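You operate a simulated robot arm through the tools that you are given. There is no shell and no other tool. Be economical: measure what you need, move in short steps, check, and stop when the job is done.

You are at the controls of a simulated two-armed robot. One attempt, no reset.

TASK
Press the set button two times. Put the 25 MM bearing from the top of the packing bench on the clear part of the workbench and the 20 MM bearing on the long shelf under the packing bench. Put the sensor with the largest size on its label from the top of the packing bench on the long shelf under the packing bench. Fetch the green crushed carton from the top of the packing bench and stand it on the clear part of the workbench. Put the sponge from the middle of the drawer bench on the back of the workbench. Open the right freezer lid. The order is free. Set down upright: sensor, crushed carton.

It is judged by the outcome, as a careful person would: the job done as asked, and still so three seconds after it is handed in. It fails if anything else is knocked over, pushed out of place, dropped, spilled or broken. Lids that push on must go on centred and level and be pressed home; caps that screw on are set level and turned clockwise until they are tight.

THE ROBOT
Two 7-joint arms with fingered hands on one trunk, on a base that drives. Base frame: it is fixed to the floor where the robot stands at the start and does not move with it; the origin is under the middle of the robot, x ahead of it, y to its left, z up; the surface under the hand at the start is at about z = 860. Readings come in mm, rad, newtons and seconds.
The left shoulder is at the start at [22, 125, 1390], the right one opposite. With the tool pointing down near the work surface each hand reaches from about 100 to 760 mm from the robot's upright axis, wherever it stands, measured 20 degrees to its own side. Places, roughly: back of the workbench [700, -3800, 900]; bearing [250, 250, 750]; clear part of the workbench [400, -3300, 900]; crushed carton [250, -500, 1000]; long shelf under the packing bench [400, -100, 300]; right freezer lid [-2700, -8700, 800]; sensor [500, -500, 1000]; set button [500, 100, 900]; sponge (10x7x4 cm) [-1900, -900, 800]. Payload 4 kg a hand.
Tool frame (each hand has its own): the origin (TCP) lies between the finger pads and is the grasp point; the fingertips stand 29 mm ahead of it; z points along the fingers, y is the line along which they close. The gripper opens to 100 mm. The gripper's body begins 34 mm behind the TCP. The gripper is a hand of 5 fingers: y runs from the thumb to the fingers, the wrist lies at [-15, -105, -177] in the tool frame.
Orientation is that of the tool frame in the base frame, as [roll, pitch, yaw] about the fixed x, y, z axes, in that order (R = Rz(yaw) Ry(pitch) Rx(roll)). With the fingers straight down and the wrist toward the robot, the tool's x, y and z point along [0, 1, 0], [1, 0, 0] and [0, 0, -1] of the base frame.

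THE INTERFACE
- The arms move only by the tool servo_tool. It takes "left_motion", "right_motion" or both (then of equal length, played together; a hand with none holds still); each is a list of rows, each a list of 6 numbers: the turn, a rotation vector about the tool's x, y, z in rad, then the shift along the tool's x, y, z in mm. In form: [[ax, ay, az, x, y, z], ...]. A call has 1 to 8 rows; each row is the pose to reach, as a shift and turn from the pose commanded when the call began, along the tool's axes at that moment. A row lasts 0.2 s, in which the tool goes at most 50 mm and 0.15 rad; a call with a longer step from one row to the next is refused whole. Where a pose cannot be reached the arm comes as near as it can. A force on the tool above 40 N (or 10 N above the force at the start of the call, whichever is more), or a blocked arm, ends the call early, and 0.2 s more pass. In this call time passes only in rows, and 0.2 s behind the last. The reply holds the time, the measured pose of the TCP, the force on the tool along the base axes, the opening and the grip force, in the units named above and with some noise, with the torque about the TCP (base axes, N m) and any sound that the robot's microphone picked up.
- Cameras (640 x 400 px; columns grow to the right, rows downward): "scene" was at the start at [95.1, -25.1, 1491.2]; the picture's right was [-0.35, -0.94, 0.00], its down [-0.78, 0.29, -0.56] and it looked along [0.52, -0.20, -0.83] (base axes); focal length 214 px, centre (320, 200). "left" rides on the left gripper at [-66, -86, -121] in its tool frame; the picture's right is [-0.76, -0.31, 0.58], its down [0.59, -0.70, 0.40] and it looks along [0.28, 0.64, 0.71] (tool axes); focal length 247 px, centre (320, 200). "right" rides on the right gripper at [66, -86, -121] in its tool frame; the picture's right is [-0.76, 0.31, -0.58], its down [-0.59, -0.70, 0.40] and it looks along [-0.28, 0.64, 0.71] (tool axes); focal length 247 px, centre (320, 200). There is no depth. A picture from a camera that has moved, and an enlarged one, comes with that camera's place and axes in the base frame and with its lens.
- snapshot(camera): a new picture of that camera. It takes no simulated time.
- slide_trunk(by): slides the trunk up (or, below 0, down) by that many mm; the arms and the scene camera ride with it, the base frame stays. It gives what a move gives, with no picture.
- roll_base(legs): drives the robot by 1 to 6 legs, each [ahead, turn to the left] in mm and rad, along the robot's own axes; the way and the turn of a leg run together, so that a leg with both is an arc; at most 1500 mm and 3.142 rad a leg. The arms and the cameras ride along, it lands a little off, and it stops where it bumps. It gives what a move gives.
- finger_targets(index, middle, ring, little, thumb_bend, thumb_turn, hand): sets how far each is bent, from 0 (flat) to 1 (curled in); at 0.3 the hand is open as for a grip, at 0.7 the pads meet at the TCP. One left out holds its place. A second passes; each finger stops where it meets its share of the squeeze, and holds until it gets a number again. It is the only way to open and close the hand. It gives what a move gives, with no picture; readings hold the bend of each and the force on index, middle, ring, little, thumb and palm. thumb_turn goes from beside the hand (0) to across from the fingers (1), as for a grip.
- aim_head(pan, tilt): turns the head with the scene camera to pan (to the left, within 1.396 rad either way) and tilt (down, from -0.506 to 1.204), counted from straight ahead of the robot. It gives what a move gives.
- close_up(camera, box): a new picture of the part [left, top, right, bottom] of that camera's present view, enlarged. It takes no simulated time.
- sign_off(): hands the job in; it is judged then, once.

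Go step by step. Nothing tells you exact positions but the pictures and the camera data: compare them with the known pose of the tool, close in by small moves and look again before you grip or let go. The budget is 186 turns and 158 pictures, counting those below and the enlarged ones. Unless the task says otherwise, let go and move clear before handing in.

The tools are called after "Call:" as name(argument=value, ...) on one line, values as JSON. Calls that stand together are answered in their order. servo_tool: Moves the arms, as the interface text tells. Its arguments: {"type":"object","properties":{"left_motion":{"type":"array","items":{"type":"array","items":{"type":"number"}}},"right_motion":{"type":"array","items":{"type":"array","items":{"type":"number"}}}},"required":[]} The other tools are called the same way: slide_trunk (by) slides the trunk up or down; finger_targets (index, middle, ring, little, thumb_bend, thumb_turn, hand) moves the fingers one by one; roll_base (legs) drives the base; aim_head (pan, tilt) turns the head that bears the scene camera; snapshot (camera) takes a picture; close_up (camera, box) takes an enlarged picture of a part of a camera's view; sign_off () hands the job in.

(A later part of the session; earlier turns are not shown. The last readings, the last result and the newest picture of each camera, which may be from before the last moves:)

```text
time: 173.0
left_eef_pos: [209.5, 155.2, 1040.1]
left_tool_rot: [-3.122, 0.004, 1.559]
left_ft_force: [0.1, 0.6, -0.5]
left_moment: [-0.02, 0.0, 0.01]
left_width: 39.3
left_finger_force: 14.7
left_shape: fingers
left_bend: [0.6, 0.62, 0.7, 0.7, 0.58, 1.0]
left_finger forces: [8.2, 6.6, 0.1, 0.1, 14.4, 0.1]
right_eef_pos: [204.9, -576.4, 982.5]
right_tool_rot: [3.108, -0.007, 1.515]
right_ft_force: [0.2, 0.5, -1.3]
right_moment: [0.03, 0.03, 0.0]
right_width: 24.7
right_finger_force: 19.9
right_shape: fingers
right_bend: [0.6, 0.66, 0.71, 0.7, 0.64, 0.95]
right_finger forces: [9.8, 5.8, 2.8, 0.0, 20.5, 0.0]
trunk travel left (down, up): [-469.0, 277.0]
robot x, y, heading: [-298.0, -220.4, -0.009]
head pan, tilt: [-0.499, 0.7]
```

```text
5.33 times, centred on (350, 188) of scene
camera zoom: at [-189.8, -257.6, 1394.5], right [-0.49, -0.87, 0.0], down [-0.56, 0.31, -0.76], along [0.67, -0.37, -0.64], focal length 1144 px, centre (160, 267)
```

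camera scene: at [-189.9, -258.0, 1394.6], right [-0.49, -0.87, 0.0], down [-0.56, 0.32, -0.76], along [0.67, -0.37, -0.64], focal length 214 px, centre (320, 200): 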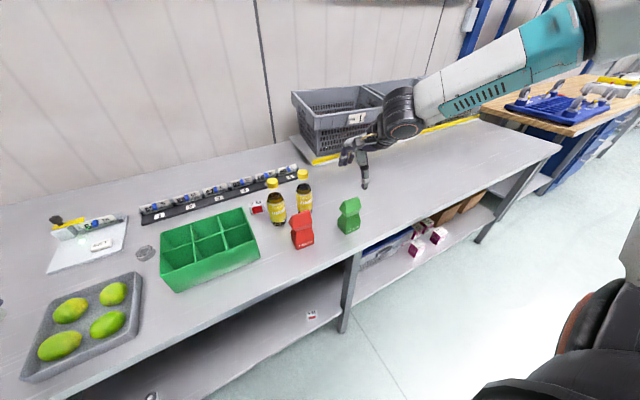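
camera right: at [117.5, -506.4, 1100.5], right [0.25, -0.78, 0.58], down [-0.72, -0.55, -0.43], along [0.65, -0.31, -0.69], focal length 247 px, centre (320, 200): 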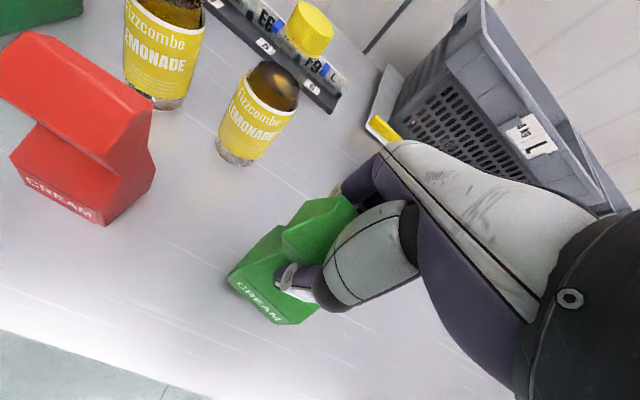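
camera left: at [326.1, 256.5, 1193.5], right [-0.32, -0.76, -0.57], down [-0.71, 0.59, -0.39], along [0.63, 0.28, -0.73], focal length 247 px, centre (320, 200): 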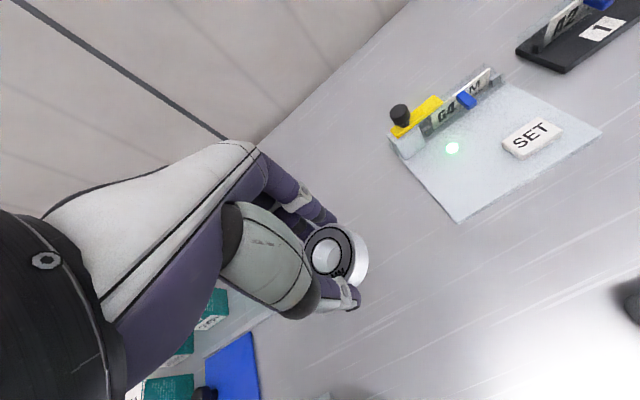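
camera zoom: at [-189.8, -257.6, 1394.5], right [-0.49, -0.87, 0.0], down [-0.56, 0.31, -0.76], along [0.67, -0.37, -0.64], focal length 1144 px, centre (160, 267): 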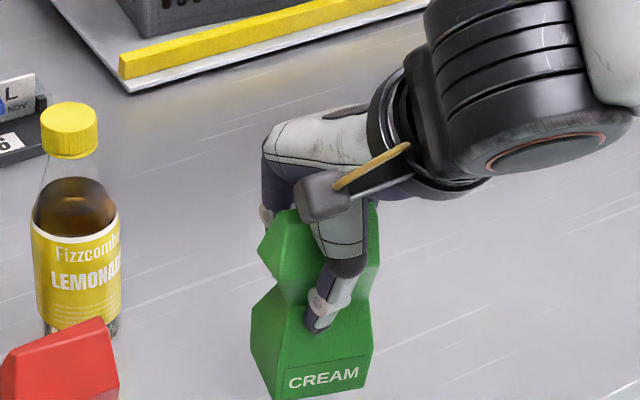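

Carton lifted upright. Raise and head to the workbench: back off, turn right and drive along the aisle with a check on the way.

Call:
slide_trunk(by=170)

Call:
roll_base(legs=[[-260, 0], [0, -1.571]])

Call:
aim_head(pan=0, tilt=0.3)

Call:
snapshot(camera="scene")

```text
time: 174.9
left_eef_pos: [209.7, 154.0, 1209.4]
left_tool_rot: [-3.12, 0.007, 1.558]
left_ft_force: [1.2, 0.1, -0.6]
left_moment: [-0.02, -0.03, 0.01]
left_width: 39.7
left_finger_force: 14.8
left_shape: fingers
left_bend: [0.6, 0.62, 0.7, 0.7, 0.58, 1.0]
left_finger forces: [8.2, 6.5, 0.0, 0.0, 14.4, 0.1]
right_eef_pos: [204.6, -576.0, 1152.4]
right_tool_rot: [3.109, -0.006, 1.517]
right_ft_force: [-0.1, -0.7, -0.4]
right_moment: [-0.01, 0.04, -0.01]
right_width: 24.1
right_finger_force: 19.2
right_shape: fingers
right_bend: [0.6, 0.66, 0.71, 0.7, 0.64, 0.95]
right_finger forces: [9.9, 5.8, 2.7, 0.1, 20.4, 0.1]
trunk travel left (down, up): [-639.0, 107.0]
robot x, y, heading: [-300.5, -211.6, -0.011]
head pan, tilt: [-0.499, 0.7]
```

```text
time: 180.8
left_eef_pos: [-199.5, -732.6, 1210.7]
left_tool_rot: [-3.122, 0.006, -0.035]
left_ft_force: [0.1, 0.3, -0.9]
left_moment: [0.02, -0.01, -0.03]
left_width: 38.8
left_finger_force: 14.3
left_shape: fingers
left_bend: [0.6, 0.62, 0.7, 0.7, 0.58, 1.0]
left_finger forces: [8.0, 6.5, 0.0, 0.0, 13.8, 0.0]
right_eef_pos: [-930.2, -710.4, 1152.9]
right_tool_rot: [3.108, -0.007, -0.075]
right_ft_force: [0.1, 0.5, 0.2]
right_moment: [0.0, -0.03, -0.01]
right_width: 24.0
right_finger_force: 18.4
right_shape: fingers
right_bend: [0.73, 0.66, 0.72, 0.7, 0.64, 0.95]
right_finger forces: [9.4, 5.6, 2.7, 0.0, 18.9, 0.1]
trunk travel left (down, up): [-639.0, 107.0]
robot x, y, heading: [-559.5, -213.8, -1.609]
head pan, tilt: [-0.499, 0.7]
```

```text
time: 181.7
left_eef_pos: [-199.7, -731.6, 1210.8]
left_tool_rot: [-3.122, 0.005, -0.035]
left_ft_force: [-0.6, 0.3, -0.9]
left_moment: [-0.05, 0.01, 0.02]
left_width: 38.8
left_finger_force: 14.5
left_shape: fingers
left_bend: [0.6, 0.62, 0.7, 0.7, 0.58, 1.0]
left_finger forces: [8.1, 6.4, 0.1, 0.0, 13.9, 0.1]
right_eef_pos: [-930.5, -710.5, 1152.4]
right_tool_rot: [3.109, -0.008, -0.077]
right_ft_force: [-0.7, 0.3, 0.4]
right_moment: [0.0, -0.03, -0.03]
right_width: 24.1
right_finger_force: 18.5
right_shape: fingers
right_bend: [0.73, 0.66, 0.72, 0.7, 0.64, 0.95]
right_finger forces: [9.3, 5.5, 2.6, 0.0, 18.8, 0.0]
trunk travel left (down, up): [-639.0, 107.0]
robot x, y, heading: [-558.7, -212.8, -1.602]
head pan, tilt: [0.0, 0.3]
```

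```text
62 pictures are left
camera scene: at [-563.1, -333.5, 1601.3], right [-1.0, 0.04, 0.0], down [0.01, 0.3, -0.95], along [-0.03, -0.95, -0.3], focal length 214 px, centre (320, 200)
```

scene: 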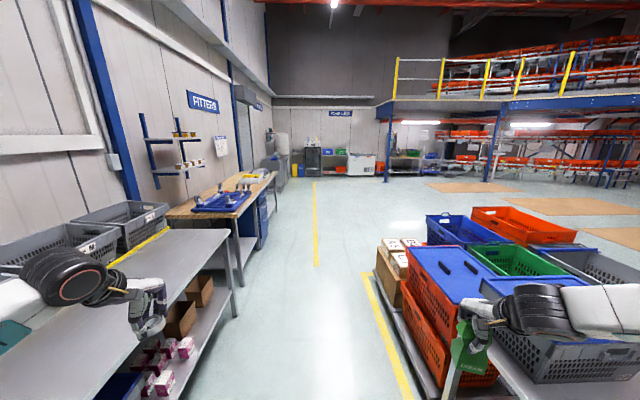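

The aisle is clear; the workbench spans y ≈ -2130…-4300 with front edge x ≈ 112. Driving along, drifting slightly toward the benches to stay off the crates.

Call:
roll_base(legs=[[0, 0.12], [1400, 0], [0, -0.09], [1450, 0], [0, 1.575]])

Call:
aim_head(pan=0, tilt=0.6)

Call:
snapshot(camera="scene")

```text
time: 200.6
left_eef_pos: [22.1, -2693.7, 1209.9]
left_tool_rot: [-3.123, 0.007, 1.559]
left_ft_force: [-1.4, 0.4, -1.3]
left_moment: [-0.02, -0.01, 0.0]
left_width: 38.4
left_finger_force: 14.0
left_shape: fingers
left_bend: [0.6, 0.63, 0.7, 0.7, 0.58, 1.0]
left_finger forces: [8.0, 6.3, 0.0, 0.0, 13.6, 0.0]
right_eef_pos: [17.1, -3423.3, 1151.9]
right_tool_rot: [3.11, -0.007, 1.517]
right_ft_force: [1.2, 0.1, 0.2]
right_moment: [0.0, -0.02, 0.0]
right_width: 23.9
right_finger_force: 17.2
right_shape: fingers
right_bend: [0.73, 0.66, 0.72, 0.7, 0.64, 0.95]
right_finger forces: [9.1, 5.5, 2.6, 0.0, 17.5, 0.0]
trunk travel left (down, up): [-639.0, 107.0]
robot x, y, heading: [-486.2, -3061.9, -0.015]
head pan, tilt: [0.0, 0.3]
```

```text
time: 201.4
left_eef_pos: [21.7, -2693.4, 1210.6]
left_tool_rot: [-3.123, 0.007, 1.56]
left_ft_force: [-0.1, -0.3, -1.2]
left_moment: [0.02, -0.03, 0.03]
left_width: 38.6
left_finger_force: 13.8
left_shape: fingers
left_bend: [0.6, 0.63, 0.7, 0.7, 0.58, 1.0]
left_finger forces: [7.8, 6.3, 0.1, 0.1, 13.5, 0.1]
right_eef_pos: [18.1, -3424.1, 1152.1]
right_tool_rot: [3.108, -0.006, 1.515]
right_ft_force: [0.2, -0.1, -0.6]
right_moment: [0.01, -0.02, 0.0]
right_width: 23.8
right_finger_force: 17.0
right_shape: fingers
right_bend: [0.73, 0.66, 0.72, 0.7, 0.64, 0.95]
right_finger forces: [9.0, 5.4, 2.6, 0.0, 17.6, 0.0]
trunk travel left (down, up): [-639.0, 107.0]
robot x, y, heading: [-489.0, -3058.9, -0.013]
head pan, tilt: [0.0, 0.6]
```

```text
61 pictures are left
camera scene: at [-372.5, -3064.5, 1573.9], right [-0.01, -1.0, 0.0], down [-0.56, 0.01, -0.83], along [0.83, -0.01, -0.56], focal length 214 px, centre (320, 200)
```

scene: 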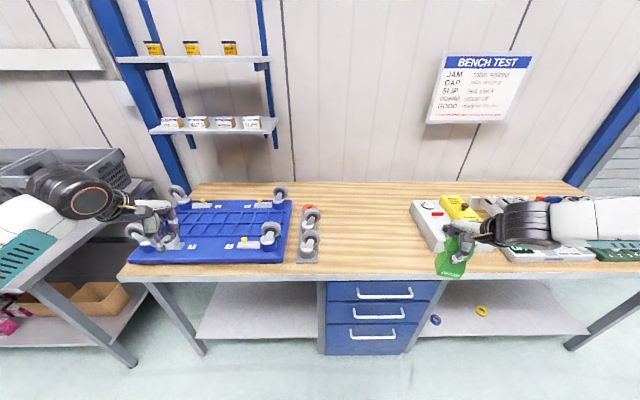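

The clear part lies at y ≈ -3100…-3400 between the caster strip and the tester. I'll S-curve left/forward so the carton comes over about (300,-3310).

Call:
roll_base(legs=[[150, 0.8], [150, -0.8]])

Call:
aim_head(pan=-0.5, tilt=0.75)

Call:
snapshot(camera="scene")

Call:
snapshot(camera="right")

```text
time: 206.0
left_eef_pos: [293.9, -2585.6, 1210.0]
left_tool_rot: [-3.123, 0.005, 1.554]
left_ft_force: [0.0, -1.2, -1.5]
left_moment: [0.0, -0.05, 0.01]
left_width: 38.5
left_finger_force: 13.6
left_shape: fingers
left_bend: [0.6, 0.63, 0.7, 0.7, 0.58, 1.0]
left_finger forces: [7.8, 6.1, 0.0, 0.0, 13.2, 0.0]
right_eef_pos: [286.9, -3316.3, 1151.3]
right_tool_rot: [3.11, -0.009, 1.512]
right_ft_force: [0.3, 0.2, -0.5]
right_moment: [-0.01, -0.01, 0.0]
right_width: 23.3
right_finger_force: 16.7
right_shape: fingers
right_bend: [0.73, 0.66, 0.72, 0.7, 0.64, 0.95]
right_finger forces: [8.5, 5.3, 2.4, 0.0, 16.5, 0.0]
trunk travel left (down, up): [-639.0, 107.0]
robot x, y, heading: [-214.9, -2950.7, -0.019]
head pan, tilt: [0.0, 0.6]
```

```text
time: 207.0
left_eef_pos: [293.4, -2586.0, 1210.2]
left_tool_rot: [-3.123, 0.007, 1.555]
left_ft_force: [-0.7, -0.2, -1.1]
left_moment: [0.01, 0.03, 0.02]
left_width: 38.4
left_finger_force: 13.9
left_shape: fingers
left_bend: [0.6, 0.63, 0.7, 0.7, 0.58, 1.0]
left_finger forces: [7.9, 6.1, 0.0, 0.1, 13.3, 0.0]
right_eef_pos: [287.6, -3315.4, 1151.5]
right_tool_rot: [3.108, -0.006, 1.512]
right_ft_force: [-0.7, 0.0, -0.2]
right_moment: [0.0, 0.04, 0.02]
right_width: 23.3
right_finger_force: 16.1
right_shape: fingers
right_bend: [0.73, 0.66, 0.72, 0.7, 0.64, 0.95]
right_finger forces: [8.6, 5.3, 2.4, 0.0, 16.4, 0.0]
trunk travel left (down, up): [-639.0, 107.0]
robot x, y, heading: [-218.3, -2954.3, -0.015]
head pan, tilt: [-0.499, 0.75]
```

```text
60 pictures are left
camera scene: at [-118.1, -2994.7, 1561.0], right [-0.49, -0.87, 0.0], down [-0.59, 0.34, -0.73], along [0.64, -0.36, -0.68], focal length 214 px, centre (320, 200)
```

scene: 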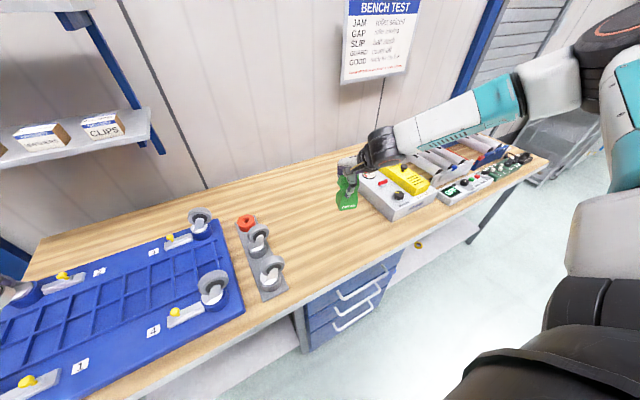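

```text
59 pictures are left
camera right: at [200.2, -3246.5, 1270.4], right [0.24, -0.78, 0.58], down [-0.72, -0.54, -0.43], along [0.65, -0.32, -0.69], focal length 247 px, centre (320, 200)
```

right: 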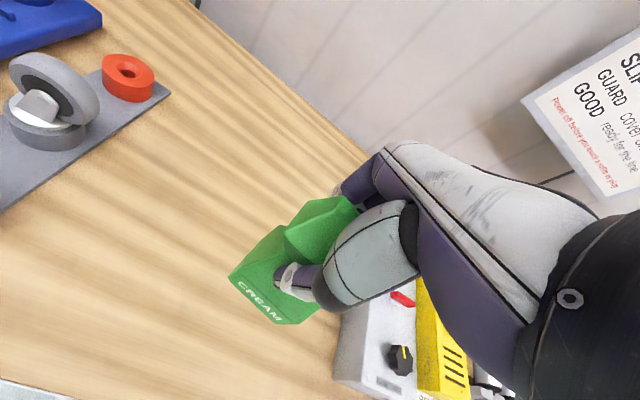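

Carton is over clear wood. Raising the left hand a bit, lowering the trunk, then checking.

Call:
servo_tool(left_motion=[[0, 0, 0, 0, 0, -30], [0, 0, 0, 0, 0, -60], [0, 0, 0, 0, 0, -80]])

Call:
slide_trunk(by=-135)

Call:
close_up(camera="scene", box=[280, 140, 420, 228])

Call:
snapshot(camera="right")

```text
time: 207.8
left_eef_pos: [295.5, -2584.2, 1291.1]
left_tool_rot: [-3.122, 0.006, 1.553]
left_ft_force: [-0.3, 0.9, -1.6]
left_moment: [0.0, -0.02, -0.01]
left_width: 38.2
left_finger_force: 13.5
left_shape: fingers
left_bend: [0.6, 0.63, 0.7, 0.7, 0.58, 1.0]
left_finger forces: [7.8, 6.2, 0.0, 0.0, 13.4, 0.1]
right_eef_pos: [286.7, -3316.0, 1152.5]
right_tool_rot: [3.108, -0.007, 1.512]
right_ft_force: [0.6, -0.5, -0.6]
right_moment: [-0.04, -0.01, 0.02]
right_width: 23.4
right_finger_force: 16.8
right_shape: fingers
right_bend: [0.73, 0.66, 0.72, 0.7, 0.64, 0.95]
right_finger forces: [8.7, 5.3, 2.4, 0.0, 16.4, 0.0]
trunk travel left (down, up): [-639.0, 107.0]
robot x, y, heading: [-216.2, -2955.9, -0.016]
head pan, tilt: [-0.499, 0.75]
```

```text
time: 209.4
left_eef_pos: [295.3, -2583.7, 1155.7]
left_tool_rot: [-3.122, 0.007, 1.555]
left_ft_force: [-0.6, 0.8, -1.4]
left_moment: [0.03, -0.02, -0.03]
left_width: 38.4
left_finger_force: 13.8
left_shape: fingers
left_bend: [0.6, 0.63, 0.7, 0.7, 0.58, 1.0]
left_finger forces: [7.8, 6.2, 0.0, 0.1, 13.4, 0.0]
right_eef_pos: [286.8, -3316.0, 1016.5]
right_tool_rot: [3.11, -0.007, 1.513]
right_ft_force: [0.1, 0.5, -0.1]
right_moment: [-0.01, 0.01, -0.03]
right_width: 23.4
right_finger_force: 16.2
right_shape: fingers
right_bend: [0.73, 0.66, 0.72, 0.7, 0.64, 0.95]
right_finger forces: [8.5, 5.3, 2.3, 0.0, 16.4, 0.0]
trunk travel left (down, up): [-504.0, 242.0]
robot x, y, heading: [-218.9, -2952.2, -0.017]
head pan, tilt: [-0.499, 0.75]
```

```text
4.55 times, centred on (350, 184) of scene
camera zoom: at [-112.3, -2994.8, 1425.6], right [-0.49, -0.87, 0.0], down [-0.59, 0.34, -0.73], along [0.64, -0.36, -0.68], focal length 975 px, centre (184, 273)
```

zoom: 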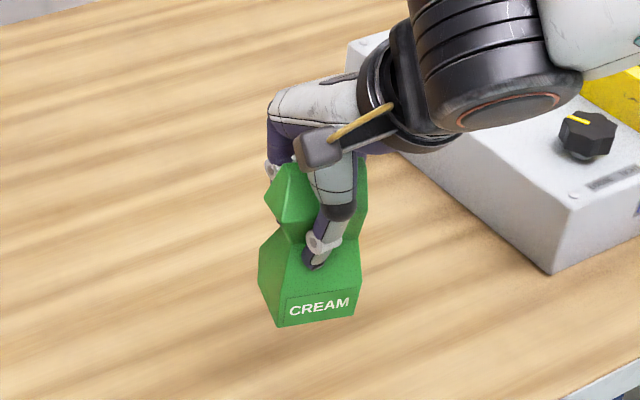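

```text
57 pictures are left
camera right: at [199.8, -3246.4, 1135.6], right [0.24, -0.78, 0.58], down [-0.72, -0.54, -0.43], along [0.65, -0.32, -0.69], focal length 247 px, centre (320, 200)
```

right: 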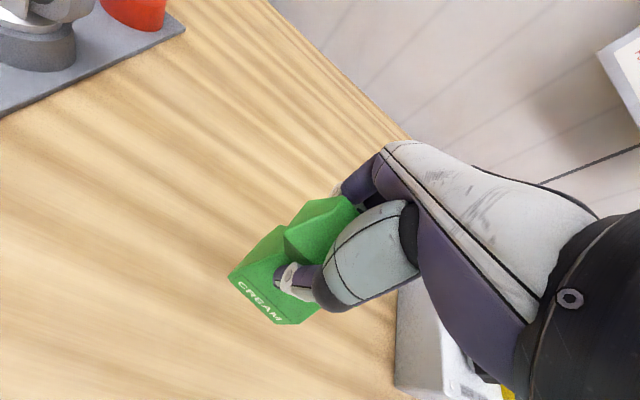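

Lowering in small steps watching force.

Call:
servo_tool(right_motion=[[0, 0, 0, 0, 0, 8], [0, 0, 0, 0, 0, 14], [0, 0, 0, 0, 0, 18], [0, 0, 0, 0, 0, 21], [0, 0, 0, 0, 0, 23]])

Call:
close_up(camera="scene", box=[280, 140, 420, 228])

```text
time: 210.6
left_eef_pos: [295.2, -2585.4, 1155.5]
left_tool_rot: [-3.122, 0.007, 1.555]
left_ft_force: [-0.2, 0.7, -1.6]
left_moment: [0.0, -0.01, -0.01]
left_width: 38.3
left_finger_force: 13.6
left_shape: fingers
left_bend: [0.6, 0.63, 0.7, 0.7, 0.58, 1.0]
left_finger forces: [7.9, 6.2, 0.1, 0.0, 13.3, 0.0]
right_eef_pos: [287.8, -3315.3, 993.0]
right_tool_rot: [3.108, -0.006, 1.511]
right_ft_force: [-0.8, 0.5, -1.0]
right_moment: [0.0, -0.01, -0.04]
right_width: 23.4
right_finger_force: 16.4
right_shape: fingers
right_bend: [0.73, 0.66, 0.72, 0.7, 0.64, 0.95]
right_finger forces: [8.7, 5.3, 2.4, 0.1, 16.5, 0.0]
trunk travel left (down, up): [-504.0, 242.0]
robot x, y, heading: [-217.6, -2952.9, -0.017]
head pan, tilt: [-0.499, 0.75]
```

```text
4.55 times, centred on (350, 184) of scene
camera zoom: at [-112.0, -2994.9, 1425.5], right [-0.49, -0.87, 0.0], down [-0.59, 0.34, -0.73], along [0.64, -0.36, -0.68], focal length 975 px, centre (184, 273)
```

zoom: 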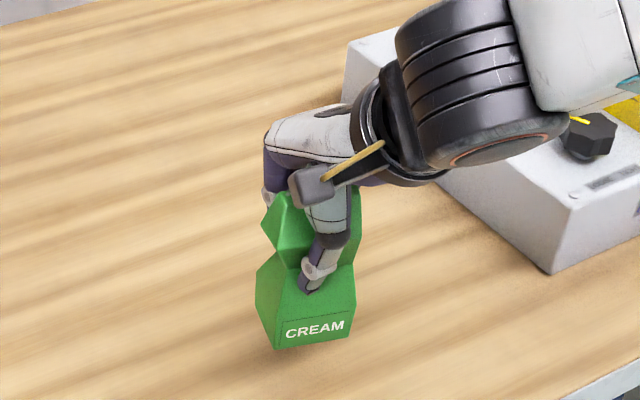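

Call:
servo_tool(right_motion=[[0, 0, 0, 0, 0, 3], [0, 0, 0, 0, 0, 6], [0, 0, 0, 0, 0, 9], [0, 0, 0, 0, 0, 11], [0, 0, 0, 0, 0, 13], [0, 0, 0, 0, 0, 15]])

Call:
close_up(camera="scene", box=[280, 140, 420, 228])

```text
time: 212.0
left_eef_pos: [295.5, -2585.0, 1154.9]
left_tool_rot: [-3.122, 0.008, 1.555]
left_ft_force: [0.2, -0.2, -1.8]
left_moment: [-0.01, 0.0, -0.06]
left_width: 38.0
left_finger_force: 13.6
left_shape: fingers
left_bend: [0.6, 0.63, 0.7, 0.7, 0.58, 1.0]
left_finger forces: [7.8, 6.1, 0.1, 0.1, 13.2, 0.0]
right_eef_pos: [286.5, -3314.7, 979.2]
right_tool_rot: [3.108, -0.006, 1.512]
right_ft_force: [0.0, 0.6, -0.1]
right_moment: [0.01, -0.02, 0.0]
right_width: 23.4
right_finger_force: 16.5
right_shape: fingers
right_bend: [0.73, 0.66, 0.72, 0.7, 0.64, 0.95]
right_finger forces: [8.6, 5.4, 2.3, 0.0, 16.5, 0.1]
trunk travel left (down, up): [-504.0, 242.0]
robot x, y, heading: [-219.7, -2955.1, -0.013]
head pan, tilt: [-0.499, 0.75]
```

```text
4.55 times, centred on (350, 184) of scene
camera zoom: at [-112.0, -2994.9, 1425.5], right [-0.49, -0.87, 0.0], down [-0.59, 0.34, -0.73], along [0.64, -0.36, -0.68], focal length 975 px, centre (184, 273)
```

zoom: 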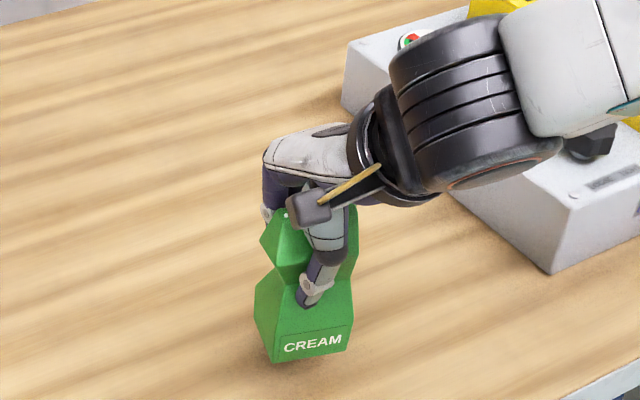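

Call:
servo_tool(right_motion=[[0, 0, 0, 0, 0, 3], [0, 0, 0, 0, 0, 6], [0, 0, 0, 0, 0, 8], [0, 0, 0, 0, 0, 10], [0, 0, 0, 0, 0, 12], [0, 0, 0, 0, 0, 14], [0, 0, 0, 0, 0, 16]])

Call:
close_up(camera="scene", box=[280, 140, 420, 228])

```text
time: 213.6
left_eef_pos: [295.1, -2585.2, 1155.7]
left_tool_rot: [-3.123, 0.006, 1.555]
left_ft_force: [-0.1, 0.7, -0.9]
left_moment: [0.0, -0.04, -0.01]
left_width: 38.4
left_finger_force: 14.2
left_shape: fingers
left_bend: [0.6, 0.63, 0.7, 0.7, 0.58, 1.0]
left_finger forces: [7.7, 6.2, 0.0, 0.1, 13.1, 0.0]
right_eef_pos: [287.0, -3316.5, 963.4]
right_tool_rot: [3.108, -0.008, 1.511]
right_ft_force: [0.4, 0.0, -0.1]
right_moment: [-0.01, -0.01, 0.01]
right_width: 23.5
right_finger_force: 16.6
right_shape: fingers
right_bend: [0.73, 0.66, 0.72, 0.7, 0.64, 0.95]
right_finger forces: [8.6, 5.4, 2.3, 0.0, 16.5, 0.0]
trunk travel left (down, up): [-504.0, 242.0]
robot x, y, heading: [-215.6, -2954.5, -0.017]
head pan, tilt: [-0.499, 0.75]
```

```text
4.55 times, centred on (350, 184) of scene
camera zoom: at [-112.0, -2994.8, 1425.5], right [-0.49, -0.87, 0.0], down [-0.59, 0.34, -0.73], along [0.64, -0.36, -0.68], focal length 975 px, centre (184, 273)
```

zoom: 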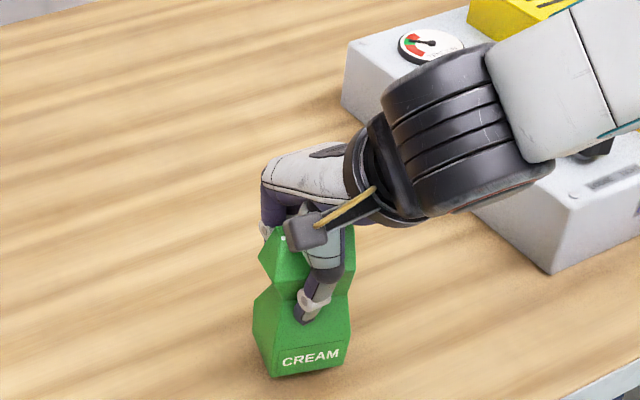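

Call:
servo_tool(right_motion=[[0, 0, 0, 0, 0, 4], [0, 0, 0, 0, 0, 8], [0, 0, 0, 0, 0, 10], [0, 0, 0, 0, 0, 12], [0, 0, 0, 0, 0, 14], [0, 0, 0, 0, 0, 16], [0, 0, 0, 0, 0, 17.5]])

Call:
close_up(camera="scene", box=[280, 140, 420, 228])

```text
time: 215.2
left_eef_pos: [294.4, -2584.1, 1155.4]
left_tool_rot: [-3.123, 0.008, 1.554]
left_ft_force: [1.6, 0.9, -0.9]
left_moment: [-0.01, -0.02, -0.02]
left_width: 38.3
left_finger_force: 13.5
left_shape: fingers
left_bend: [0.6, 0.63, 0.7, 0.7, 0.58, 1.0]
left_finger forces: [7.8, 6.2, 0.1, 0.0, 13.2, 0.0]
right_eef_pos: [290.1, -3314.8, 946.0]
right_tool_rot: [3.108, -0.006, 1.511]
right_ft_force: [0.6, -0.5, 2.2]
right_moment: [-0.06, 0.06, 0.05]
right_width: 23.4
right_finger_force: 17.0
right_shape: fingers
right_bend: [0.73, 0.66, 0.72, 0.7, 0.64, 0.95]
right_finger forces: [8.4, 5.5, 2.6, 0.0, 16.8, 0.0]
trunk travel left (down, up): [-504.0, 242.0]
robot x, y, heading: [-214.4, -2955.5, -0.015]
head pan, tilt: [-0.499, 0.75]
```

```text
4.55 times, centred on (350, 184) of scene
camera zoom: at [-112.2, -2994.5, 1425.6], right [-0.49, -0.87, 0.0], down [-0.59, 0.34, -0.73], along [0.64, -0.36, -0.68], focal length 975 px, centre (184, 273)
```

zoom: 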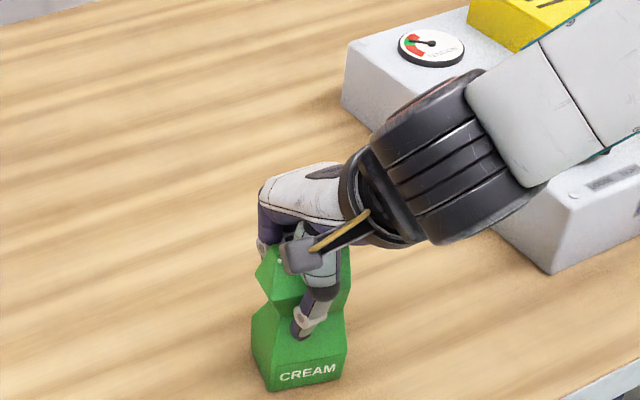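

Just touching (surface is at z ≈ 860). One more mm, then release gradually.

Call:
servo_tool(right_motion=[[0, 0, 0, 0, 0, 1.2]])

Call:
finger_targets(hand="right", index=0.58, middle=0.58, ring=0.58, little=0.58, thumb_bend=0.58)

Call:
finger_targets(hand="right", index=0.3, middle=0.3, ring=0.3, little=0.3, thumb_bend=0.3, thumb_turn=1)

Call:
snapshot(camera="right")

Call:
close_up(camera="scene", box=[280, 140, 420, 228])

```text
time: 215.6
left_eef_pos: [294.7, -2583.7, 1155.2]
left_tool_rot: [-3.121, 0.006, 1.554]
left_ft_force: [0.6, -0.2, -1.2]
left_moment: [-0.01, -0.04, -0.04]
left_width: 38.5
left_finger_force: 13.5
left_shape: fingers
left_bend: [0.6, 0.63, 0.7, 0.7, 0.58, 1.0]
left_finger forces: [7.8, 6.1, 0.1, 0.0, 13.2, 0.1]
right_eef_pos: [289.1, -3313.9, 945.7]
right_tool_rot: [3.106, -0.006, 1.513]
right_ft_force: [1.3, 0.9, 4.9]
right_moment: [-0.03, 0.1, 0.02]
right_width: 23.6
right_finger_force: 17.0
right_shape: fingers
right_bend: [0.73, 0.66, 0.72, 0.7, 0.64, 0.95]
right_finger forces: [8.6, 5.6, 2.5, 0.0, 17.4, 0.0]
trunk travel left (down, up): [-504.0, 242.0]
robot x, y, heading: [-217.7, -2950.6, -0.018]
head pan, tilt: [-0.499, 0.75]
```

```text
time: 216.6
left_eef_pos: [295.7, -2585.7, 1154.9]
left_tool_rot: [-3.123, 0.007, 1.556]
left_ft_force: [0.3, 0.1, -0.8]
left_moment: [-0.01, 0.02, 0.0]
left_width: 38.3
left_finger_force: 13.5
left_shape: fingers
left_bend: [0.6, 0.63, 0.7, 0.7, 0.58, 1.0]
left_finger forces: [7.9, 6.2, 0.0, 0.0, 13.1, 0.0]
right_eef_pos: [289.0, -3316.2, 944.6]
right_tool_rot: [3.109, -0.007, 1.512]
right_ft_force: [0.3, 0.4, -0.1]
right_moment: [-0.03, 0.03, 0.03]
right_width: 33.4
right_finger_force: 0.1
right_shape: fingers
right_bend: [0.57, 0.57, 0.57, 0.57, 0.57, 0.97]
right_finger forces: [0.0, 0.0, 0.0, 0.0, 0.0, 0.0]
trunk travel left (down, up): [-504.0, 242.0]
robot x, y, heading: [-221.0, -2953.8, -0.02]
head pan, tilt: [-0.499, 0.75]
```

```text
time: 217.6
left_eef_pos: [295.1, -2584.5, 1154.5]
left_tool_rot: [-3.122, 0.007, 1.556]
left_ft_force: [0.4, 0.1, -0.7]
left_moment: [-0.01, -0.02, -0.04]
left_width: 38.1
left_finger_force: 13.4
left_shape: fingers
left_bend: [0.6, 0.63, 0.7, 0.7, 0.58, 1.0]
left_finger forces: [7.8, 6.3, 0.0, 0.1, 13.1, 0.0]
right_eef_pos: [289.2, -3315.2, 944.9]
right_tool_rot: [3.108, -0.008, 1.512]
right_ft_force: [0.4, -0.3, -0.5]
right_moment: [-0.02, -0.04, -0.01]
right_width: 98.3
right_finger_force: 0.1
right_shape: fingers
right_bend: [0.3, 0.3, 0.3, 0.3, 0.3, 0.98]
right_finger forces: [0.0, 0.0, 0.0, 0.0, 0.1, 0.1]
trunk travel left (down, up): [-504.0, 242.0]
robot x, y, heading: [-217.7, -2954.0, -0.016]
head pan, tilt: [-0.499, 0.75]
```

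```text
52 pictures are left
camera right: at [202.7, -3246.0, 1062.9], right [0.24, -0.78, 0.58], down [-0.72, -0.54, -0.43], along [0.65, -0.32, -0.69], focal length 247 px, centre (320, 200)
```

right: 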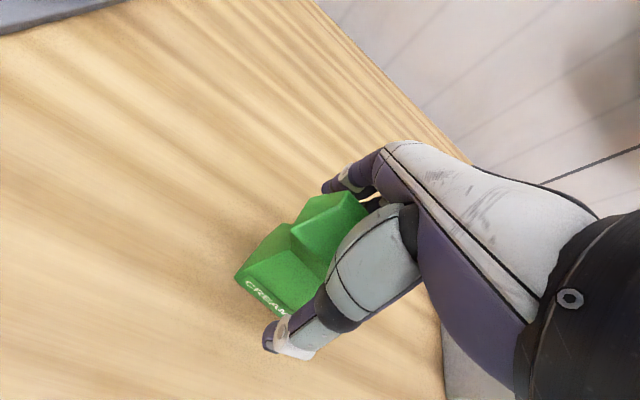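

```text
4.55 times, centred on (350, 184) of scene
camera zoom: at [-112.1, -2994.8, 1425.5], right [-0.49, -0.87, 0.0], down [-0.59, 0.34, -0.73], along [0.64, -0.36, -0.68], focal length 975 px, centre (184, 273)
```

zoom: 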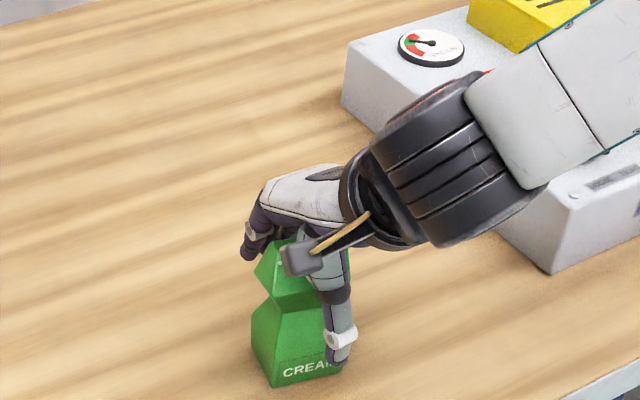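

Carton stands upright on the clear part. Raising straight up, then shifting the robot so the left hand comes over (≈300,-3175) for the bearing.

Call:
slide_trunk(by=200)

Call:
roll_base(legs=[[-250, 0], [0, -1.555], [590, 0], [0, 1.571], [250, 0]])

Call:
aim_head(pan=0.45, tilt=0.8)

Call:
snapshot(camera="scene")

```text
time: 219.8
left_eef_pos: [295.3, -2585.9, 1354.5]
left_tool_rot: [-3.123, 0.007, 1.553]
left_ft_force: [0.0, 0.6, -0.6]
left_moment: [-0.02, 0.0, 0.04]
left_width: 38.4
left_finger_force: 13.9
left_shape: fingers
left_bend: [0.6, 0.63, 0.7, 0.7, 0.58, 1.0]
left_finger forces: [7.8, 6.2, 0.0, 0.0, 13.2, 0.1]
right_eef_pos: [289.2, -3315.5, 1143.8]
right_tool_rot: [3.107, -0.007, 1.513]
right_ft_force: [-1.3, -0.2, 0.0]
right_moment: [0.01, 0.0, 0.0]
right_width: 98.7
right_finger_force: 0.1
right_shape: fingers
right_bend: [0.3, 0.3, 0.3, 0.3, 0.3, 0.98]
right_finger forces: [0.1, 0.0, 0.1, 0.0, 0.0, 0.0]
trunk travel left (down, up): [-704.0, 42.0]
robot x, y, heading: [-213.2, -2952.1, -0.016]
head pan, tilt: [-0.499, 0.75]
```

```text
time: 233.8
left_eef_pos: [280.4, -3159.7, 1356.0]
left_tool_rot: [-3.122, 0.006, 1.585]
left_ft_force: [0.2, 0.8, -2.1]
left_moment: [0.0, -0.01, 0.03]
left_width: 37.2
left_finger_force: 13.0
left_shape: fingers
left_bend: [0.61, 0.63, 0.7, 0.7, 0.58, 1.0]
left_finger forces: [7.6, 5.8, 0.2, 0.0, 12.4, 0.0]
right_eef_pos: [295.4, -3889.4, 1144.1]
right_tool_rot: [3.11, -0.007, 1.541]
right_ft_force: [-0.1, -0.1, 0.0]
right_moment: [0.02, -0.02, 0.0]
right_width: 98.5
right_finger_force: 0.1
right_shape: fingers
right_bend: [0.3, 0.3, 0.3, 0.3, 0.3, 0.98]
right_finger forces: [0.0, 0.1, 0.1, 0.1, 0.0, 0.0]
trunk travel left (down, up): [-704.0, 42.0]
robot x, y, heading: [-222.8, -3544.2, 0.008]
head pan, tilt: [-0.499, 0.75]
```

```text
time: 235.1
left_eef_pos: [280.5, -3158.4, 1354.8]
left_tool_rot: [-3.123, 0.008, 1.584]
left_ft_force: [0.6, -1.1, -1.4]
left_moment: [0.02, 0.03, 0.03]
left_width: 37.0
left_finger_force: 13.1
left_shape: fingers
left_bend: [0.61, 0.63, 0.7, 0.7, 0.58, 1.0]
left_finger forces: [7.6, 5.7, 0.1, 0.0, 12.7, 0.0]
right_eef_pos: [295.0, -3890.3, 1144.8]
right_tool_rot: [3.107, -0.007, 1.541]
right_ft_force: [0.5, -0.3, 0.4]
right_moment: [0.0, 0.01, -0.01]
right_width: 98.5
right_finger_force: 0.1
right_shape: fingers
right_bend: [0.3, 0.3, 0.3, 0.3, 0.3, 0.98]
right_finger forces: [0.1, 0.0, 0.0, 0.1, 0.0, 0.1]
trunk travel left (down, up): [-704.0, 42.0]
robot x, y, heading: [-215.3, -3543.8, 0.012]
head pan, tilt: [0.45, 0.799]
```

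```text
50 pictures are left
camera scene: at [-122.6, -3506.1, 1622.0], right [0.45, -0.9, 0.0], down [-0.64, -0.32, -0.7], along [0.62, 0.31, -0.72], focal length 214 px, centre (320, 200)
```

scene: 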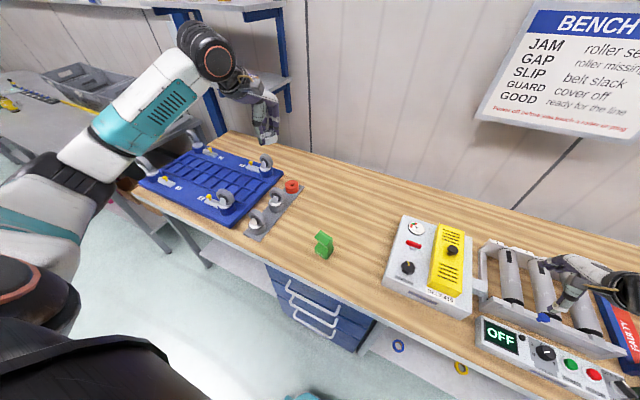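

Left hand is over clear wood at (280,-3158). Raise right hand over the roller fixture while lowering the left, then trunk down.

Call:
servo_tool(left_motion=[[0, 0, 0, -13, 10, 38], [0, 0, 0, -13, 10, 80], [0, 0, 0, -13, 10, 122], [0, 0, 0, -13, 10, 164], [0, 0, 0, -13, 10, 206], [0, 0, 0, -13, 10, 248], [0, 0, 0, -13, 10, 280]], right_motion=[[0, 0, 0, 0, 0, -25], [0, 0, 0, 0, 0, -50], [0, 0, 0, 0, 0, -75], [0, 0, 0, 0, 0, -100], [0, 0, 0, 0, 0, -110], [0, 0, 0, 0, 0, -110], [0, 0, 0, 0, 0, -110]])

Call:
slide_trunk(by=-120)

Call:
snapshot(camera="left")

```text
time: 236.7
left_eef_pos: [285.7, -3173.6, 1075.8]
left_tool_rot: [-3.122, 0.004, 1.585]
left_ft_force: [-1.5, 0.1, -0.7]
left_moment: [-0.02, -0.02, 0.0]
left_width: 37.1
left_finger_force: 13.3
left_shape: fingers
left_bend: [0.61, 0.63, 0.7, 0.7, 0.58, 1.0]
left_finger forces: [7.5, 5.9, 0.0, 0.1, 12.4, 0.0]
right_eef_pos: [291.0, -3890.3, 1256.3]
right_tool_rot: [3.109, -0.008, 1.541]
right_ft_force: [-0.1, 0.2, 0.1]
right_moment: [0.01, 0.02, -0.01]
right_width: 98.3
right_finger_force: 0.1
right_shape: fingers
right_bend: [0.3, 0.3, 0.3, 0.3, 0.3, 0.98]
right_finger forces: [0.0, 0.0, 0.0, 0.0, 0.1, 0.0]
trunk travel left (down, up): [-704.0, 42.0]
robot x, y, heading: [-222.2, -3538.8, 0.015]
head pan, tilt: [0.45, 0.799]
```

```text
time: 238.2
left_eef_pos: [285.7, -3173.5, 956.6]
left_tool_rot: [-3.122, 0.005, 1.585]
left_ft_force: [-0.6, 0.0, -1.6]
left_moment: [-0.01, 0.02, -0.01]
left_width: 36.8
left_finger_force: 13.1
left_shape: fingers
left_bend: [0.61, 0.63, 0.7, 0.7, 0.59, 1.0]
left_finger forces: [7.5, 5.8, 0.1, 0.0, 12.5, 0.0]
right_eef_pos: [292.0, -3890.7, 1134.3]
right_tool_rot: [3.11, -0.008, 1.543]
right_ft_force: [0.2, -0.7, 0.1]
right_moment: [-0.03, 0.0, 0.0]
right_width: 98.4
right_finger_force: 0.1
right_shape: fingers
right_bend: [0.3, 0.3, 0.3, 0.3, 0.3, 0.98]
right_finger forces: [0.0, 0.0, 0.1, 0.0, 0.0, 0.0]
trunk travel left (down, up): [-584.0, 162.0]
robot x, y, heading: [-219.9, -3546.2, 0.012]
head pan, tilt: [0.45, 0.799]
```

```text
49 pictures are left
camera left: at [201.5, -3240.0, 1078.0], right [-0.31, -0.76, -0.57], down [-0.72, 0.58, -0.39], along [0.62, 0.29, -0.73], focal length 247 px, centre (320, 200)
```

left: 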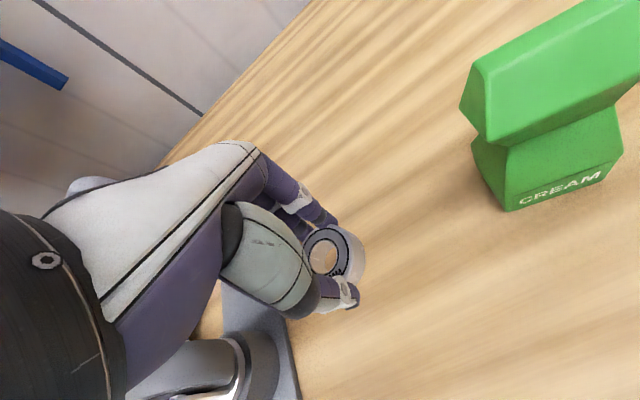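

Clear of the caster strip and carton. Lowering the bearing to the wood.

Call:
servo_tool(left_motion=[[0, 0, 0, 0, 0, 30], [0, 0, 0, 0, 0, 50], [0, 0, 0, 0, 0, 58], [0, 0, 0, 0, 0, 61], [0, 0, 0, 0, 0, 64], [0, 0, 0, 0, 0, 67]])

```text
time: 239.6
left_eef_pos: [284.6, -3174.3, 893.3]
left_tool_rot: [-3.131, 0.005, 1.584]
left_ft_force: [-1.8, 0.5, 21.2]
left_moment: [0.16, 0.08, -0.03]
left_width: 36.6
left_finger_force: 20.4
left_shape: fingers
left_bend: [0.62, 0.63, 0.7, 0.7, 0.58, 1.0]
left_finger forces: [6.9, 18.4, 0.1, 0.1, 15.2, 0.0]
right_eef_pos: [290.0, -3890.8, 1136.2]
right_tool_rot: [3.11, -0.01, 1.541]
right_ft_force: [0.5, -0.1, -0.4]
right_moment: [-0.03, -0.02, -0.01]
right_width: 98.7
right_finger_force: 0.1
right_shape: fingers
right_bend: [0.3, 0.3, 0.3, 0.3, 0.3, 0.98]
right_finger forces: [0.0, 0.0, 0.1, 0.1, 0.0, 0.0]
trunk travel left (down, up): [-584.0, 162.0]
robot x, y, heading: [-221.9, -3541.4, 0.011]
head pan, tilt: [0.45, 0.799]
```

Contact. Opening and rising.

Call:
finger_targets(hand="left", index=0.3, middle=0.3, ring=0.3, little=0.3, thumb_bend=0.3)

Call:
servo_tool(left_motion=[[0, 0, 0, 0, 0, -20], [0, 0, 0, 0, 0, -50], [0, 0, 0, 0, 0, -90], [0, 0, 0, 0, 0, -130], [0, 0, 0, 0, 0, -170], [0, 0, 0, 0, 0, -210], [0, 0, 0, 0, 0, -250]])

Call:
snapshot(camera="left")

Call:
aim_head(pan=-0.35, tilt=0.7)

Call:
snapshot(camera="scene")

```text
time: 240.6
left_eef_pos: [282.0, -3175.4, 890.9]
left_tool_rot: [-3.125, 0.006, 1.585]
left_ft_force: [-4.3, -0.8, 12.4]
left_moment: [0.16, -0.53, 0.07]
left_width: 98.4
left_finger_force: 7.0
left_shape: fingers
left_bend: [0.3, 0.33, 0.3, 0.3, 0.3, 0.98]
left_finger forces: [0.0, 13.0, 0.0, 0.0, 0.1, 0.0]
right_eef_pos: [290.8, -3891.6, 1134.4]
right_tool_rot: [3.109, -0.008, 1.542]
right_ft_force: [0.0, 0.1, -0.4]
right_moment: [0.01, 0.0, -0.01]
right_width: 98.5
right_finger_force: 0.0
right_shape: fingers
right_bend: [0.3, 0.3, 0.3, 0.3, 0.3, 0.98]
right_finger forces: [0.0, 0.0, 0.0, 0.0, 0.0, 0.1]
trunk travel left (down, up): [-584.0, 162.0]
robot x, y, heading: [-219.8, -3544.9, 0.017]
head pan, tilt: [0.45, 0.799]
```

```text
time: 242.2
left_eef_pos: [288.3, -3172.2, 1139.3]
left_tool_rot: [-3.119, 0.006, 1.586]
left_ft_force: [-0.3, -0.8, -0.2]
left_moment: [-0.01, -0.04, -0.01]
left_width: 98.8
left_finger_force: 0.3
left_shape: fingers
left_bend: [0.3, 0.3, 0.3, 0.3, 0.3, 0.98]
left_finger forces: [0.1, 0.0, 0.1, 0.0, 0.0, 0.0]
right_eef_pos: [292.1, -3890.5, 1134.1]
right_tool_rot: [3.107, -0.007, 1.542]
right_ft_force: [0.3, 0.0, -0.4]
right_moment: [0.0, 0.02, -0.01]
right_width: 98.4
right_finger_force: 0.0
right_shape: fingers
right_bend: [0.3, 0.3, 0.3, 0.3, 0.3, 0.98]
right_finger forces: [0.0, 0.1, 0.1, 0.0, 0.1, 0.1]
trunk travel left (down, up): [-584.0, 162.0]
robot x, y, heading: [-223.2, -3542.4, 0.012]
head pan, tilt: [0.45, 0.799]
```

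```text
48 pictures are left
camera left: at [204.3, -3238.8, 1261.4], right [-0.31, -0.76, -0.57], down [-0.72, 0.58, -0.39], along [0.62, 0.29, -0.73], focal length 247 px, centre (320, 200)
```

left: 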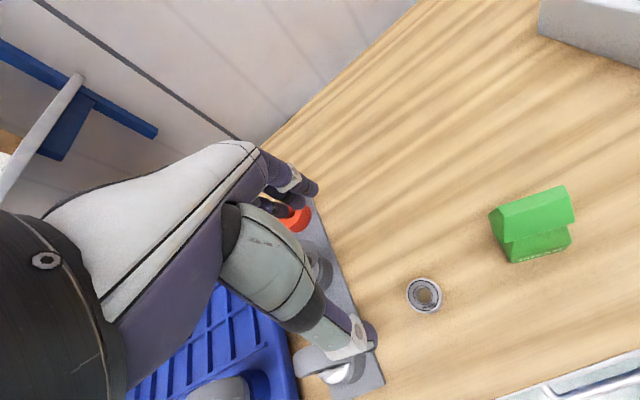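

```text
time: 243.3
left_eef_pos: [287.6, -3171.7, 1138.8]
left_tool_rot: [-3.122, 0.007, 1.584]
left_ft_force: [-0.1, -0.3, 0.4]
left_moment: [0.02, -0.02, 0.0]
left_width: 98.8
left_finger_force: 0.2
left_shape: fingers
left_bend: [0.3, 0.3, 0.3, 0.3, 0.3, 0.98]
left_finger forces: [0.1, 0.1, 0.0, 0.0, 0.1, 0.1]
right_eef_pos: [290.9, -3890.4, 1133.9]
right_tool_rot: [3.107, -0.007, 1.543]
right_ft_force: [0.6, 0.1, -0.1]
right_moment: [0.02, -0.04, 0.03]
right_width: 98.3
right_finger_force: 0.1
right_shape: fingers
right_bend: [0.3, 0.3, 0.3, 0.3, 0.3, 0.98]
right_finger forces: [0.0, 0.0, 0.1, 0.0, 0.0, 0.0]
trunk travel left (down, up): [-584.0, 162.0]
robot x, y, heading: [-223.6, -3543.2, 0.014]
head pan, tilt: [-0.351, 0.7]
```

```text
47 pictures are left
camera scene: at [-112.7, -3570.2, 1510.2], right [-0.33, -0.94, 0.0], down [-0.61, 0.21, -0.76], along [0.72, -0.25, -0.64], focal length 214 px, centre (320, 200)
```

scene: 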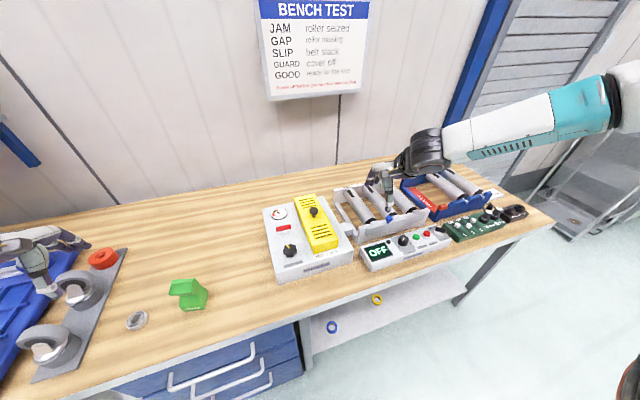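

Carton and bearing are in place. Now on to the sponge: back away, turn around and look at the drawer bench.

Call:
roll_base(legs=[[-450, 0], [0, 2.3]])

Call:
aim_head(pan=0, tilt=0.25)

Call:
snapshot(camera="scene")

```text
time: 251.6
left_eef_pos: [-1290.0, -3413.3, 1138.2]
left_tool_rot: [-3.122, 0.009, -2.401]
left_ft_force: [-0.3, 0.5, 0.5]
left_moment: [0.04, 0.02, 0.0]
left_width: 98.5
left_finger_force: 0.1
left_shape: fingers
left_bend: [0.3, 0.3, 0.3, 0.3, 0.3, 0.98]
left_finger forces: [0.0, 0.1, 0.0, 0.0, 0.0, 0.0]
right_eef_pos: [-755.0, -2934.9, 1134.1]
right_tool_rot: [3.108, -0.006, -2.442]
right_ft_force: [0.3, 0.1, -1.0]
right_moment: [0.03, -0.03, -0.03]
right_width: 98.2
right_finger_force: 0.1
right_shape: fingers
right_bend: [0.3, 0.3, 0.3, 0.3, 0.3, 0.98]
right_finger forces: [0.1, 0.1, 0.0, 0.1, 0.1, 0.1]
trunk travel left (down, up): [-584.0, 162.0]
robot x, y, heading: [-675.6, -3549.5, 2.309]
head pan, tilt: [-0.351, 0.7]
```

```text
time: 252.5
left_eef_pos: [-1289.0, -3413.4, 1138.3]
left_tool_rot: [-3.12, 0.007, -2.4]
left_ft_force: [0.2, 0.3, -0.3]
left_moment: [0.0, 0.01, 0.01]
left_width: 98.8
left_finger_force: 0.0
left_shape: fingers
left_bend: [0.3, 0.3, 0.3, 0.3, 0.3, 0.98]
left_finger forces: [0.1, 0.0, 0.0, 0.1, 0.0, 0.0]
right_eef_pos: [-755.9, -2933.8, 1134.1]
right_tool_rot: [3.107, -0.008, -2.445]
right_ft_force: [0.6, 0.8, -0.8]
right_moment: [-0.03, -0.01, -0.02]
right_width: 98.6
right_finger_force: 0.0
right_shape: fingers
right_bend: [0.3, 0.3, 0.3, 0.3, 0.3, 0.98]
right_finger forces: [0.1, 0.0, 0.0, 0.0, 0.0, 0.0]
trunk travel left (down, up): [-584.0, 162.0]
robot x, y, heading: [-672.6, -3549.6, 2.313]
head pan, tilt: [0.0, 0.25]
```

```text
46 pictures are left
camera scene: at [-756.1, -3458.3, 1550.9], right [0.74, 0.67, 0.0], down [0.17, -0.18, -0.97], along [-0.65, 0.72, -0.25], focal length 214 px, centre (320, 200)
```

scene: 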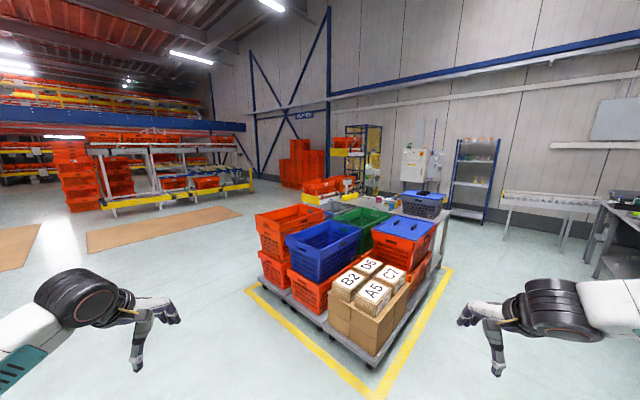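

Call:
close_up(camera="scene", box=[290, 150, 490, 275])

```text
3.20 times, centred on (390, 212) of scene
camera zoom: at [-756.1, -3458.3, 1550.9], right [0.74, 0.67, 0.0], down [0.17, -0.18, -0.97], along [-0.65, 0.72, -0.25], focal length 686 px, centre (96, 160)
```

zoom: 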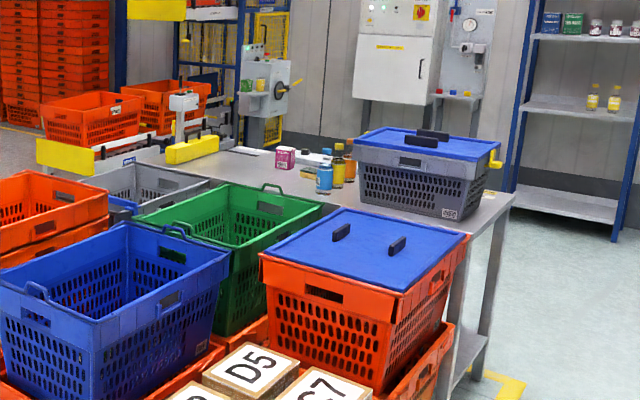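

The drawer bench seems to run along x from about -1200 to -2500 near y ≈ -900. I'll drive back up the aisle and look from its free (north-east) side.

Call:
roll_base(legs=[[0, -0.86], [1400, 0], [0, 0.12], [1500, 0], [0, 1.4]])

Call:
aim_head(pan=0.2, tilt=0.4)

Call:
snapshot(camera="scene")

```text
time: 272.9
left_eef_pos: [-1074.1, -925.7, 1139.3]
left_tool_rot: [-3.124, 0.008, -1.742]
left_ft_force: [-0.2, 0.5, 0.4]
left_moment: [0.01, -0.04, 0.01]
left_width: 98.5
left_finger_force: 0.1
left_shape: fingers
left_bend: [0.3, 0.3, 0.3, 0.3, 0.3, 0.98]
left_finger forces: [0.0, 0.0, 0.1, 0.1, 0.1, 0.0]
right_eef_pos: [-946.2, -218.7, 1134.5]
right_tool_rot: [3.109, -0.007, -1.784]
right_ft_force: [0.2, -0.3, 0.1]
right_moment: [0.0, 0.01, -0.03]
right_width: 98.5
right_finger_force: 0.1
right_shape: fingers
right_bend: [0.3, 0.3, 0.3, 0.3, 0.3, 0.98]
right_finger forces: [0.0, 0.0, 0.0, 0.0, 0.0, 0.0]
trunk travel left (down, up): [-584.0, 162.0]
robot x, y, heading: [-503.5, -652.3, 2.97]
head pan, tilt: [0.0, 0.25]
```

```text
time: 273.6
left_eef_pos: [-1074.1, -925.8, 1139.0]
left_tool_rot: [-3.121, 0.008, -1.742]
left_ft_force: [0.3, 0.0, 0.8]
left_moment: [-0.01, -0.01, -0.01]
left_width: 98.5
left_finger_force: 0.0
left_shape: fingers
left_bend: [0.3, 0.3, 0.3, 0.3, 0.3, 0.98]
left_finger forces: [0.1, 0.0, 0.0, 0.0, 0.0, 0.0]
right_eef_pos: [-945.6, -219.0, 1133.3]
right_tool_rot: [3.109, -0.007, -1.784]
right_ft_force: [0.2, 0.6, 0.2]
right_moment: [0.02, -0.01, -0.02]
right_width: 98.6
right_finger_force: 0.0
right_shape: fingers
right_bend: [0.3, 0.3, 0.3, 0.3, 0.3, 0.98]
right_finger forces: [0.0, 0.0, 0.1, 0.1, 0.0, 0.1]
trunk travel left (down, up): [-584.0, 162.0]
robot x, y, heading: [-507.1, -654.9, 2.966]
head pan, tilt: [0.201, 0.4]
```

```text
44 pictures are left
camera scene: at [-625.1, -652.3, 1537.1], right [-0.03, 1.0, 0.0], down [0.39, 0.01, -0.92], along [-0.92, -0.03, -0.39], focal length 214 px, centre (320, 200)
```

scene: 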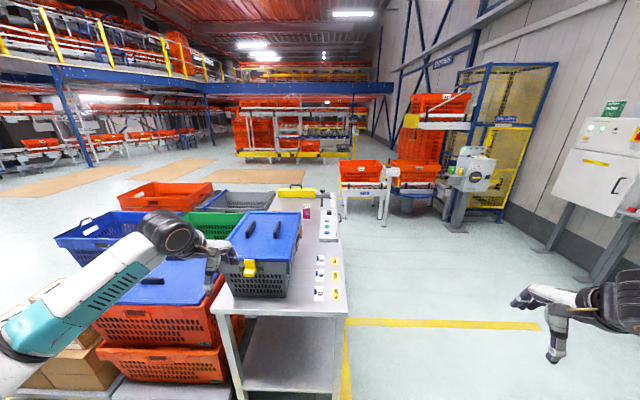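

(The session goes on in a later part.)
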